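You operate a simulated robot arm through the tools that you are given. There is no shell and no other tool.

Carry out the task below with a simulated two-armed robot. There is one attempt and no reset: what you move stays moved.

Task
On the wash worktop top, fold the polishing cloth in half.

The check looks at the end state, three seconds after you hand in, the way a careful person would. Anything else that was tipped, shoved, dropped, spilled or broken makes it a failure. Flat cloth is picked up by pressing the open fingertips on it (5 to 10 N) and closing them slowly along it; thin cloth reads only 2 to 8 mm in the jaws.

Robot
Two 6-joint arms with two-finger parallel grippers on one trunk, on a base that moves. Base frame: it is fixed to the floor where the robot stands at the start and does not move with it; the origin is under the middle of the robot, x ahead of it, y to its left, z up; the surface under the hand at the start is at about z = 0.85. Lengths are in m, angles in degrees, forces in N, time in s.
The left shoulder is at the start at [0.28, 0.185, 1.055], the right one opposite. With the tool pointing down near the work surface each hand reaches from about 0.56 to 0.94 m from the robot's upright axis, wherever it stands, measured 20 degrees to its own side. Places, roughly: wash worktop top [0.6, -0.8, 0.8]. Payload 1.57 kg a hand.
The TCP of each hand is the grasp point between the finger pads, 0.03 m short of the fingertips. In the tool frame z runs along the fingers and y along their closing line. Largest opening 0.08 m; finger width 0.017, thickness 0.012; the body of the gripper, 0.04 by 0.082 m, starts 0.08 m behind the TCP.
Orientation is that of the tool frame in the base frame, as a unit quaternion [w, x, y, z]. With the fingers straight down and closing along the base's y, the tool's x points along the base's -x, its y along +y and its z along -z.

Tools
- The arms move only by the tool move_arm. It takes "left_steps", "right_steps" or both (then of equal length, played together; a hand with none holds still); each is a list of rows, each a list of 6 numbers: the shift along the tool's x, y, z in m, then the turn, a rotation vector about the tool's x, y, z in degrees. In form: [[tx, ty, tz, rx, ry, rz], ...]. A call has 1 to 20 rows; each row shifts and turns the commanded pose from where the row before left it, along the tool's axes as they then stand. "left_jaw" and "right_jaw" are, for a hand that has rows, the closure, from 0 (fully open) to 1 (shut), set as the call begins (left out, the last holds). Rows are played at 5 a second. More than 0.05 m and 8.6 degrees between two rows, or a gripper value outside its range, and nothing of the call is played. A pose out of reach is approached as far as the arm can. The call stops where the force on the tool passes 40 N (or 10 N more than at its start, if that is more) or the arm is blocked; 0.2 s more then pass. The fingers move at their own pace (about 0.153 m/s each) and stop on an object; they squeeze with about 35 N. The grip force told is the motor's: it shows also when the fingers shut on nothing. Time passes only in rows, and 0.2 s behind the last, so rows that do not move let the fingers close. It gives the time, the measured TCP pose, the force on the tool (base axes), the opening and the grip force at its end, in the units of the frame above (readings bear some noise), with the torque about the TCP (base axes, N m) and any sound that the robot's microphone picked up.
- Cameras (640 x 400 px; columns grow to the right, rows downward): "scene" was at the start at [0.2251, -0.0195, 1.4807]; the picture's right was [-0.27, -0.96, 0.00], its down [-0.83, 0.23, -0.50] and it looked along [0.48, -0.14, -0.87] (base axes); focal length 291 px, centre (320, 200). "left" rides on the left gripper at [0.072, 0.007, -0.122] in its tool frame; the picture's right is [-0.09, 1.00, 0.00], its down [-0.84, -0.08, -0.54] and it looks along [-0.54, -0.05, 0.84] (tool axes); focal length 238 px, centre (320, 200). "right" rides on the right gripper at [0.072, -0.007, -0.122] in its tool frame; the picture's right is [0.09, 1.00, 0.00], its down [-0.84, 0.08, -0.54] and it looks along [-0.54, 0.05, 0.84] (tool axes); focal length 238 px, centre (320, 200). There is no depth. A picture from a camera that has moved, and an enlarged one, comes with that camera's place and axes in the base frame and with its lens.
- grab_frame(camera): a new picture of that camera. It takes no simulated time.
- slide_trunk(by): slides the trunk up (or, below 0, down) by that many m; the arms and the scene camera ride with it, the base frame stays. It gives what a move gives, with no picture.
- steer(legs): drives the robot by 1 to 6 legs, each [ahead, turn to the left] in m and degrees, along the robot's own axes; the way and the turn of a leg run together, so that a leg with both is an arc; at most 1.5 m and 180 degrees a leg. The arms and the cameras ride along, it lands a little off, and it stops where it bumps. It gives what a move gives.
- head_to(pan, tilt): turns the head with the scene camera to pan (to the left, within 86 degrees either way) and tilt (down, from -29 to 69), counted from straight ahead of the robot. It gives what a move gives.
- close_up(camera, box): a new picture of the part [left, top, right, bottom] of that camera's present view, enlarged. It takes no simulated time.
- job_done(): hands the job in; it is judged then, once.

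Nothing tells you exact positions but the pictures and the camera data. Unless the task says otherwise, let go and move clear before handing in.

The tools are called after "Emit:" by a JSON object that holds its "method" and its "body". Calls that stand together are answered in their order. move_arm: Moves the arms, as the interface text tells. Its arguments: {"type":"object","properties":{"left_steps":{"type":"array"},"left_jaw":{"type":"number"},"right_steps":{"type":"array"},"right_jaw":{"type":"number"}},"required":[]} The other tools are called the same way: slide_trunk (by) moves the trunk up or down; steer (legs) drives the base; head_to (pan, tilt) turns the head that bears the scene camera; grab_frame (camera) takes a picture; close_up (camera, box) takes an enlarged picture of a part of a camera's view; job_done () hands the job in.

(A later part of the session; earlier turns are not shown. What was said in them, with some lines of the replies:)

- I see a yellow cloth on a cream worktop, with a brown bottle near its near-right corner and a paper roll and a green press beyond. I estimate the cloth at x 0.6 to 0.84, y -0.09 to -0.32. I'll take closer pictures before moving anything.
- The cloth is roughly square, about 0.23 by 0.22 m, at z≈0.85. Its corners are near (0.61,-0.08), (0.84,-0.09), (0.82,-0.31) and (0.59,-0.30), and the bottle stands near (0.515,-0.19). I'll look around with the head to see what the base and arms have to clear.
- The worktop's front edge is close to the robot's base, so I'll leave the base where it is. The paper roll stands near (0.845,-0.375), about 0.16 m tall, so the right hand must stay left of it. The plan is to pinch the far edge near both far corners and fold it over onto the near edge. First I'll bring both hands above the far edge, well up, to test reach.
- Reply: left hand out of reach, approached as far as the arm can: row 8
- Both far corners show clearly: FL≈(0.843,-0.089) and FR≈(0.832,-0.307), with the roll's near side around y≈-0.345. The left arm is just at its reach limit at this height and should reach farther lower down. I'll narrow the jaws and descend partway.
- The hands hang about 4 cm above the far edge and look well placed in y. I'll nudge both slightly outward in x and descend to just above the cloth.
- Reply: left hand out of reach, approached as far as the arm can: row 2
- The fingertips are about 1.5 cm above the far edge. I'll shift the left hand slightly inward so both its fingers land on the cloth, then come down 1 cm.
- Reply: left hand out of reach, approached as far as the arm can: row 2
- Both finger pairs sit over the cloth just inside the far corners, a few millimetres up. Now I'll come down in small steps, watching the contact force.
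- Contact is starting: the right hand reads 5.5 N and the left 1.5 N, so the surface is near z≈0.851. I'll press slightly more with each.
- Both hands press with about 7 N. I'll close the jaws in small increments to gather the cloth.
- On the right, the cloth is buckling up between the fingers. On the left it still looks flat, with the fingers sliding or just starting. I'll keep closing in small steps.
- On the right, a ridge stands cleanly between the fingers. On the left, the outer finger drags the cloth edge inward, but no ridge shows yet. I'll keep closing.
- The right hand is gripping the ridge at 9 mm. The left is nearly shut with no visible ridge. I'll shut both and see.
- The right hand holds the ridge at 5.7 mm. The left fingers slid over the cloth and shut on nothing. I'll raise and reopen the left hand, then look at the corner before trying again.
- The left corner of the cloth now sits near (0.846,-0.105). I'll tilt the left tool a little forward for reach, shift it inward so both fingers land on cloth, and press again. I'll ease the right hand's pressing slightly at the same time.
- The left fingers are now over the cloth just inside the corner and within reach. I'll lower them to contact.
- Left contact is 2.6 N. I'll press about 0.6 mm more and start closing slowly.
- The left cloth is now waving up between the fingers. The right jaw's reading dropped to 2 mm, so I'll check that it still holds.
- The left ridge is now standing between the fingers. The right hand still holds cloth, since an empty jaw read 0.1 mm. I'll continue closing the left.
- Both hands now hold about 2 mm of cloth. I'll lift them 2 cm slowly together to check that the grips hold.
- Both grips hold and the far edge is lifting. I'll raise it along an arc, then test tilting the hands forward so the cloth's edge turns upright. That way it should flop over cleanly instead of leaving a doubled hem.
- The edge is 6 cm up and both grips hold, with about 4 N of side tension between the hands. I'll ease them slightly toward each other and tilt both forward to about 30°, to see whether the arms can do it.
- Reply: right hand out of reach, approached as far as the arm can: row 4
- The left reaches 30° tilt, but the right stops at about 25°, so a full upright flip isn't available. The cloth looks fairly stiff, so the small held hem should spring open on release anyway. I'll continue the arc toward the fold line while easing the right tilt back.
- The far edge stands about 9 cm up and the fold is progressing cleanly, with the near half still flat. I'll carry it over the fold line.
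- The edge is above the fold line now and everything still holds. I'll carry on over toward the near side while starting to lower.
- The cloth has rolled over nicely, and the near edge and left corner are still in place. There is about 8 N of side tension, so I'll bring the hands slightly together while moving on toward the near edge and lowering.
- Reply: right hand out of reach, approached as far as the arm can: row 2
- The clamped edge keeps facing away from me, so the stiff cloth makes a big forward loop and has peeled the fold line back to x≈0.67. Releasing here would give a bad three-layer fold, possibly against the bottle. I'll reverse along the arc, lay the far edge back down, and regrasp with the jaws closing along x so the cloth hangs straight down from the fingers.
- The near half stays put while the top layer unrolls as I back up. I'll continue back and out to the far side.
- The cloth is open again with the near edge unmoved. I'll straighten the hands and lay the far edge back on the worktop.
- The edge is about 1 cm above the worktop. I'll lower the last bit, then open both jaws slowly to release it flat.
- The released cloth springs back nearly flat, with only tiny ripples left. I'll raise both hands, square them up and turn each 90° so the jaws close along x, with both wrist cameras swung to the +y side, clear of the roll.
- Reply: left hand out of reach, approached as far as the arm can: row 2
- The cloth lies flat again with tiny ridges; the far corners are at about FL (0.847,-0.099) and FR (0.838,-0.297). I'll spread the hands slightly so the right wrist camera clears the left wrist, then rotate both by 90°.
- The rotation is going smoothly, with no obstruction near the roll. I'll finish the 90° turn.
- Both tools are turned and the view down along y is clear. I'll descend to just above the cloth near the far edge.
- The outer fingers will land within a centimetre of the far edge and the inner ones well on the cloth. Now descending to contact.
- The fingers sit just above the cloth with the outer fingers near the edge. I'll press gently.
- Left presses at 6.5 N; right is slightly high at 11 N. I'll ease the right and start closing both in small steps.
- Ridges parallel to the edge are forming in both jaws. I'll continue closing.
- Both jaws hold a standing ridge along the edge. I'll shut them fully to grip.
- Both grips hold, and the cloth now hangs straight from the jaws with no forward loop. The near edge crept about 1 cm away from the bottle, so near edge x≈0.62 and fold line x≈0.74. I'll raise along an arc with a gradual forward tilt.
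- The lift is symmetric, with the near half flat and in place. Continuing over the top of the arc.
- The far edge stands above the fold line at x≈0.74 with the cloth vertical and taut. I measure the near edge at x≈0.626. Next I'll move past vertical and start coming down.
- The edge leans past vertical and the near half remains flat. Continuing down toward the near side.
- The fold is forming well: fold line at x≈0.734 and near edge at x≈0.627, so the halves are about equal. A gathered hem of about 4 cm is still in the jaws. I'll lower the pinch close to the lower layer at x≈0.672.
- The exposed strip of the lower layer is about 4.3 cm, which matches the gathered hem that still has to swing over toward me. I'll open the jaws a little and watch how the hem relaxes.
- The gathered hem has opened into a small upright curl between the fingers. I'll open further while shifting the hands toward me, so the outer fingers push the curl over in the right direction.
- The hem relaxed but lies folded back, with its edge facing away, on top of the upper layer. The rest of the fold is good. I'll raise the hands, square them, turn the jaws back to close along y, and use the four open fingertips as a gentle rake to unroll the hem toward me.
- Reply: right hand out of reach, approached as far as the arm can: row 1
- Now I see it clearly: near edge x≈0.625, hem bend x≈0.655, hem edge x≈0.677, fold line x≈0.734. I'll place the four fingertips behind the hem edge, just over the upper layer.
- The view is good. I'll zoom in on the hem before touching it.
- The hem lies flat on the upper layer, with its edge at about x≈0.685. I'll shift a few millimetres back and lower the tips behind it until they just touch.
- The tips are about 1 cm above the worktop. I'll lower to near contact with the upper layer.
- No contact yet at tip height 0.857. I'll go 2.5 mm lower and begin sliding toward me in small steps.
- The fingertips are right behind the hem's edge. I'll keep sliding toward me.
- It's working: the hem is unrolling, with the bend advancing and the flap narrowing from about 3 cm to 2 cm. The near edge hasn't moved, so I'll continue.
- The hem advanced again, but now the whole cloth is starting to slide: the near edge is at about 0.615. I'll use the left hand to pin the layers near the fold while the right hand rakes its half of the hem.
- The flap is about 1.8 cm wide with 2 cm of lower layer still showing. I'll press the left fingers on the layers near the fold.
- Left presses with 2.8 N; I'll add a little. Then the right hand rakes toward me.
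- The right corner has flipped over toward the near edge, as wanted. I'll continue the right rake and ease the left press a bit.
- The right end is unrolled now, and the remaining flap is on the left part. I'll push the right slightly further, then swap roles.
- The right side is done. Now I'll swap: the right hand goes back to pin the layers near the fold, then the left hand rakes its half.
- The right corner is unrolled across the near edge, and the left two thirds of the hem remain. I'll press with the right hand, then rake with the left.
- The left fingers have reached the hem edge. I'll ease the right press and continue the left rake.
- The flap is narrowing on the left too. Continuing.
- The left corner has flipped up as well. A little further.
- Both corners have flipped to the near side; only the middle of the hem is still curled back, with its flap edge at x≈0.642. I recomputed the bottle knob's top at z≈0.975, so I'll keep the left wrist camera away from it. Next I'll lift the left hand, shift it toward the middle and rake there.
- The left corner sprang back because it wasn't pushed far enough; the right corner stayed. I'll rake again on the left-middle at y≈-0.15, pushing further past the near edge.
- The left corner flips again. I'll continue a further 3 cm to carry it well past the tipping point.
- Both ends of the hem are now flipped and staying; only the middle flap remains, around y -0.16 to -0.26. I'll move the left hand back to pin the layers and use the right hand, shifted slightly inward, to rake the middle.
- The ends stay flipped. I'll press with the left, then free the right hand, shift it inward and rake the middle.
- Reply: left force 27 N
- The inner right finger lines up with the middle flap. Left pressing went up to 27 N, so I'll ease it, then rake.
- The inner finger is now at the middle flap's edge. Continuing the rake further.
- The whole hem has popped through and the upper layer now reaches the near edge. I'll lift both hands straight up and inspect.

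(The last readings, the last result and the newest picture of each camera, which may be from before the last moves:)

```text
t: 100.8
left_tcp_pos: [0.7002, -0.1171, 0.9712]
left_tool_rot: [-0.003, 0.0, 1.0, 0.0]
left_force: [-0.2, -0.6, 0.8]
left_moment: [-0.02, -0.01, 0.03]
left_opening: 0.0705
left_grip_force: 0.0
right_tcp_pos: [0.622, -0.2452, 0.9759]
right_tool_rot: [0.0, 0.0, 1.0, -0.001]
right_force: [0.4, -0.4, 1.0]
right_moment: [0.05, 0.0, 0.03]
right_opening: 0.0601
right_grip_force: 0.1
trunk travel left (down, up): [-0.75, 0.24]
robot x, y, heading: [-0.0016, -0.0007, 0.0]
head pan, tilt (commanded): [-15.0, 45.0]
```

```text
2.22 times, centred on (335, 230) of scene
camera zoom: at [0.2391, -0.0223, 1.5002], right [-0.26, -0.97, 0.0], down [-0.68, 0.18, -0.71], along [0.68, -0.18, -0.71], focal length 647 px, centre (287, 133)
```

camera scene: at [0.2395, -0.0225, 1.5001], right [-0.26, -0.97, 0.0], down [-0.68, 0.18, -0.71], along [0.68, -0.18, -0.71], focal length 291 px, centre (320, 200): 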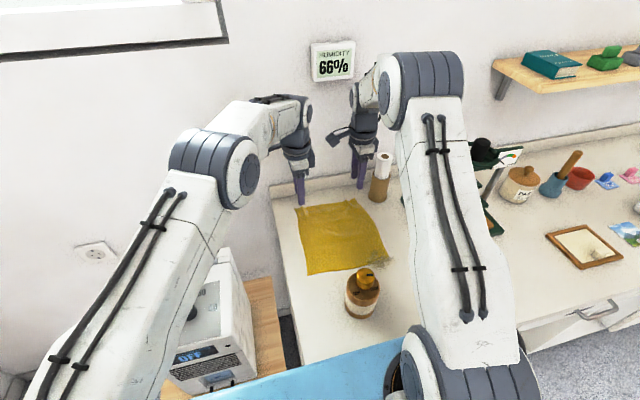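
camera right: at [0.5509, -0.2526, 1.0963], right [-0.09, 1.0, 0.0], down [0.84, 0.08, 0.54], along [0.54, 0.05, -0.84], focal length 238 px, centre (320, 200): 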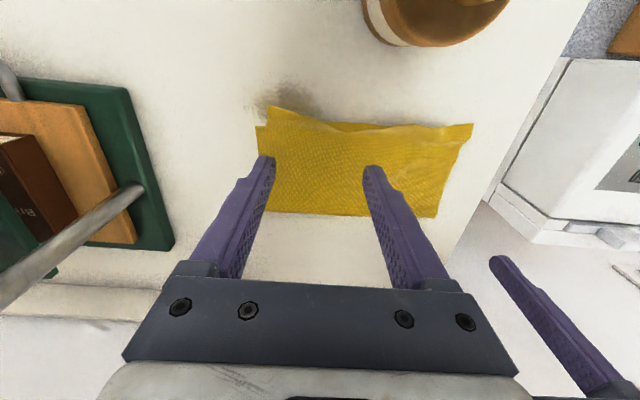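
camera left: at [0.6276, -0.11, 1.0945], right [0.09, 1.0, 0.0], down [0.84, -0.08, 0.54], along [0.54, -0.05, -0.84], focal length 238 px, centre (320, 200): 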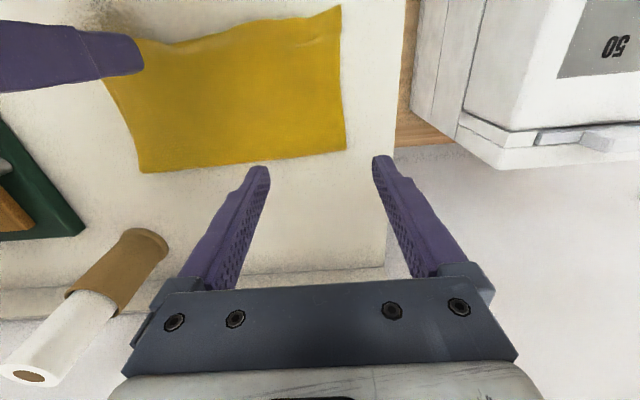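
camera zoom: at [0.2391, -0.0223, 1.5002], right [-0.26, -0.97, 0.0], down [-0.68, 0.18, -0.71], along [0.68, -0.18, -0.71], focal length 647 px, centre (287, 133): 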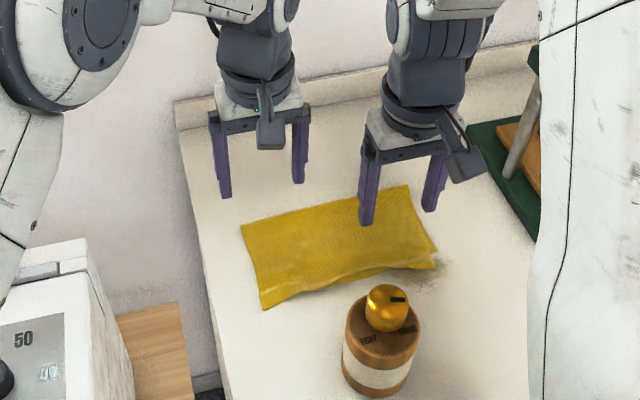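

It now looks like a proper half fold. I'll raise the hands and back them away from the cloth for an unobstructed check.

Emit:
{"method": "move_arm", "body": {"left_steps": [[0, 0, -0.03, 0, 0, 0], [0, 0, -0.035, 0, 0, 0], [0.01, 0.03, 0, 0, 0, 0], [0.02, 0.035, 0, 0, 0, 0], [0.03, 0.035, 0, 0, 0, 0], [0.04, 0.02, 0, 0, 0, 0], [0.04, 0.01, 0, 0, 0, 0], [0, 0, 0, 0, 0, 0]], "right_steps": [[0, 0, -0.035, 0, 0, 0], [0, 0, -0.035, 0, 0, 0], [0, 0, -0.035, 0, 0, 0], [0, -0.035, 0, 0, 0, 0], [0, -0.035, 0, 0, 0, 0], [0.03, -0.03, 0, 0, 0, 0], [0.04, -0.01, 0, 0, 0, 0], [0.04, 0, 0, 0, 0, 0]]}}

Emit:
{"method": "head_to", "body": {"pan": -15, "tilt": 55}}

Emit:
{"method": "grab_frame", "body": {"camera": "scene"}}

Emit:
{"method": "close_up", "body": {"camera": "scene", "box": [260, 110, 420, 240]}}

Emit:
{"method": "grab_frame", "body": {"camera": "right"}}

Emit:
{"method": "grab_frame", "body": {"camera": "left"}}

```text
t: 102.5
left_tcp_pos: [0.5584, 0.011, 1.0369]
left_tool_rot: [-0.001, 0.0, 1.0, 0.0]
left_force: [-0.8, -0.4, 0.7]
left_moment: [-0.02, 0.01, -0.04]
left_opening: 0.0703
left_grip_force: 0.1
right_tcp_pos: [0.5119, -0.3567, 1.0804]
right_tool_rot: [0.001, 0.0, 1.0, -0.001]
right_force: [-0.8, -0.5, -1.1]
right_moment: [0.0, -0.01, 0.03]
right_opening: 0.0602
right_grip_force: 0.1
trunk travel left (down, up): [-0.75, 0.24]
robot x, y, heading: [0.0014, 0.0013, 0.1]
head pan, tilt (commanded): [-15.0, 45.0]
```

```text
t: 103.3
left_tcp_pos: [0.5599, 0.0115, 1.036]
left_tool_rot: [-0.002, 0.0, 1.0, 0.0]
left_force: [-0.2, 0.5, 0.4]
left_moment: [-0.01, 0.01, 0.0]
left_opening: 0.0705
left_grip_force: 0.0
right_tcp_pos: [0.5122, -0.3554, 1.0813]
right_tool_rot: [0.001, 0.0, 1.0, 0.0]
right_force: [0.0, 0.5, 0.0]
right_moment: [0.03, -0.01, -0.02]
right_opening: 0.0599
right_grip_force: 0.1
trunk travel left (down, up): [-0.75, 0.24]
robot x, y, heading: [-0.003, -0.0012, -0.2]
head pan, tilt (commanded): [-15.0, 55.0]
```

```text
taken
camera scene: at [0.2305, -0.0201, 1.4867], right [-0.26, -0.97, 0.0], down [-0.79, 0.21, -0.57], along [0.55, -0.15, -0.82], focal length 291 px, centre (320, 200)
```

scene: 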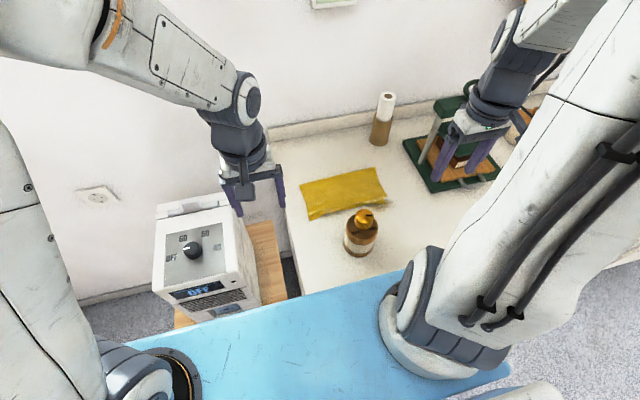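

```text
3.08 times, centred on (340, 175) of scene
camera zoom: at [0.2305, -0.0201, 1.4867], right [-0.26, -0.97, 0.0], down [-0.79, 0.21, -0.57], along [0.55, -0.15, -0.82], focal length 896 px, centre (258, 277)
```

zoom: 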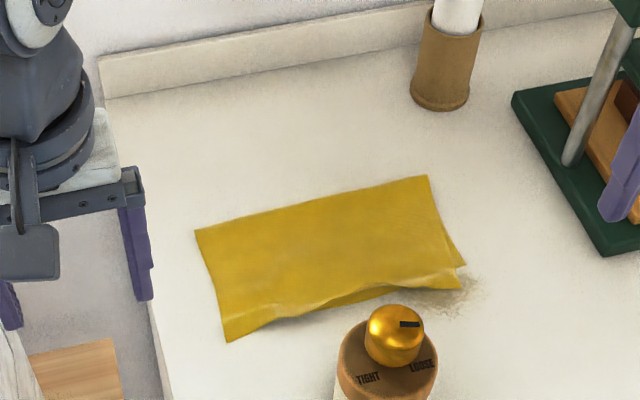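

```text
taken
camera right: at [0.4414, -0.363, 1.2019], right [-0.09, 1.0, 0.0], down [0.84, 0.08, 0.54], along [0.54, 0.05, -0.84], focal length 238 px, centre (320, 200)
```

right: 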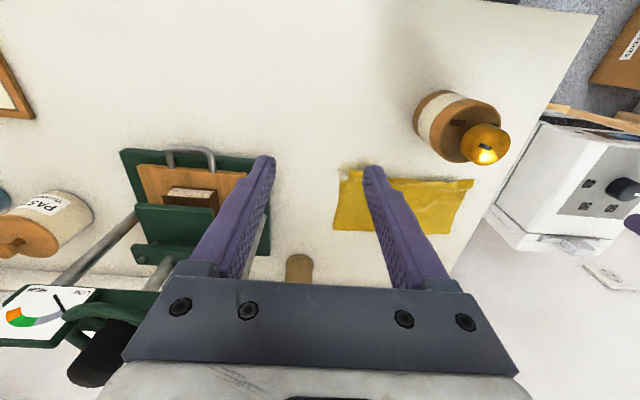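

```text
taken
camera left: at [0.4875, 0.0171, 1.1594], right [0.09, 1.0, 0.0], down [0.84, -0.08, 0.54], along [0.54, -0.05, -0.84], focal length 238 px, centre (320, 200)
```

left: 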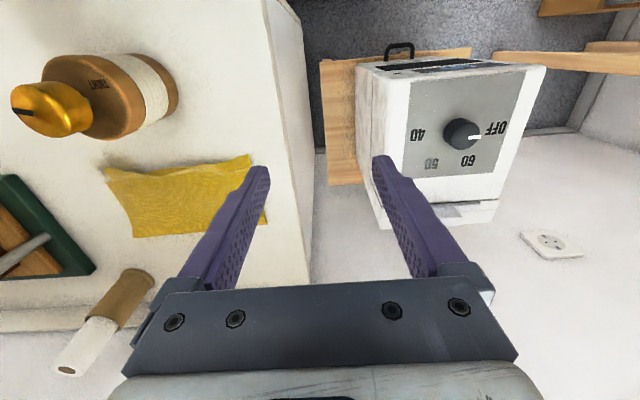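

The cloth is folded in half, the bottle, roll and press are untouched, and the upper edge overhangs slightly. I'll zoom in to judge the alignment of edges and corners.

Emit:
{"method": "close_up", "body": {"camera": "right", "box": [310, 140, 500, 260]}}

Emit:
{"method": "close_up", "body": {"camera": "left", "box": [80, 130, 290, 260]}}

Emit:
{"method": "close_up", "body": {"camera": "scene", "box": [290, 155, 400, 230]}}

```text
3.33 times, centred on (405, 200) of right
camera zoom: at [0.4414, -0.363, 1.2019], right [-0.09, 1.0, 0.0], down [0.84, 0.08, 0.54], along [0.54, 0.05, -0.84], focal length 794 px, centre (37, 200)
```

zoom: 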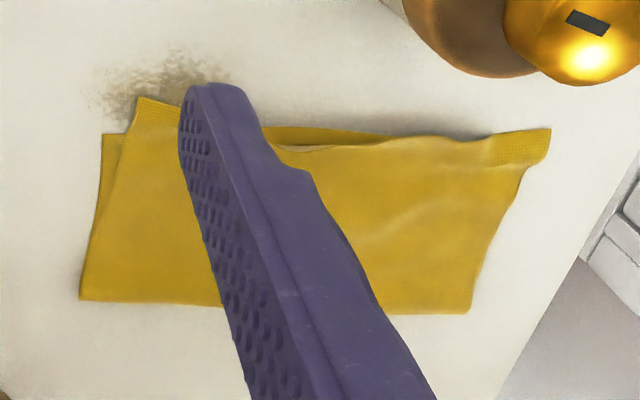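

```text
3.05 times, centred on (185, 195) of left
camera zoom: at [0.4875, 0.0171, 1.1594], right [0.09, 1.0, 0.0], down [0.84, -0.08, 0.54], along [0.54, -0.05, -0.84], focal length 726 px, centre (731, 215)
```

zoom: 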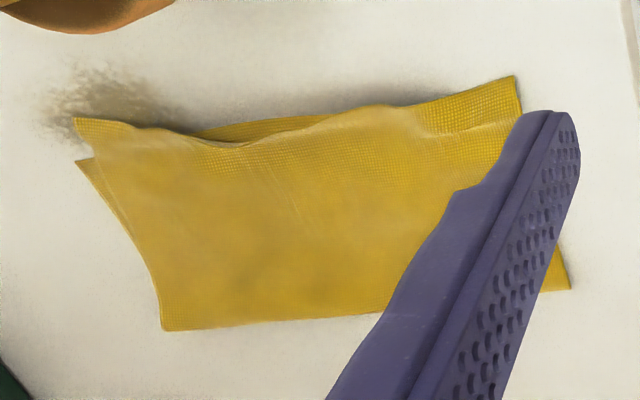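

```text
5.33 times, centred on (345, 192) of scene
camera zoom: at [0.2305, -0.0201, 1.4867], right [-0.26, -0.97, 0.0], down [-0.79, 0.21, -0.57], along [0.55, -0.15, -0.82], focal length 1554 px, centre (187, 240)
```

zoom: 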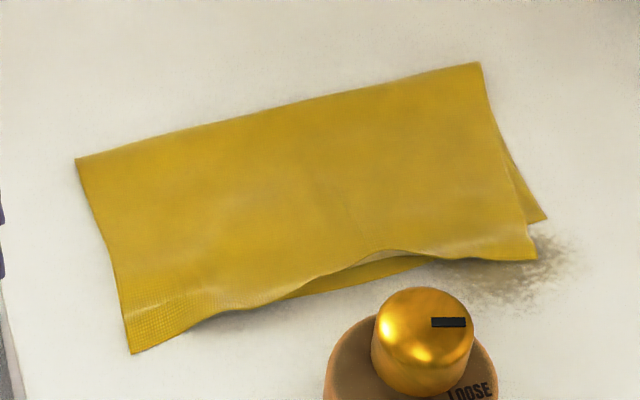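

The cloth lies folded in half. Its edges match to within about 2 cm, it is flat, and it is clear of the bottle; nothing else appears to have moved. Both hands are empty and well away, so I'm handing in.

Emit:
{"method": "job_done", "body": {}}

```text
The job is handed in.
```

I folded the polishing cloth in half on the wash worktop, with the far edge laid over the near edge, and handed the job in. No result has come back yet.

- **Alignment:** The top layer overhangs the near edge by up to about 2 cm at the two ends and falls about 1 cm short in the middle. The split is roughly 53/47.
- **Flatness:** It lies nearly flat, with a small lifted lip at the middle of the top edge.
- **Surroundings:** The bottle, paper roll and green press look unmoved in the last pictures. The cloth ends about 5 cm short of the bottle.
- **Hands:** Both let go and are parked clear of the cloth.

The fold took two tries. The first grip made the cloth loop forward, so I laid it back down and regrasped the far edge. The gathered edge then had to be smoothed out toward the near side with the fingertips. The whole cloth slid about 1 cm from where it started.
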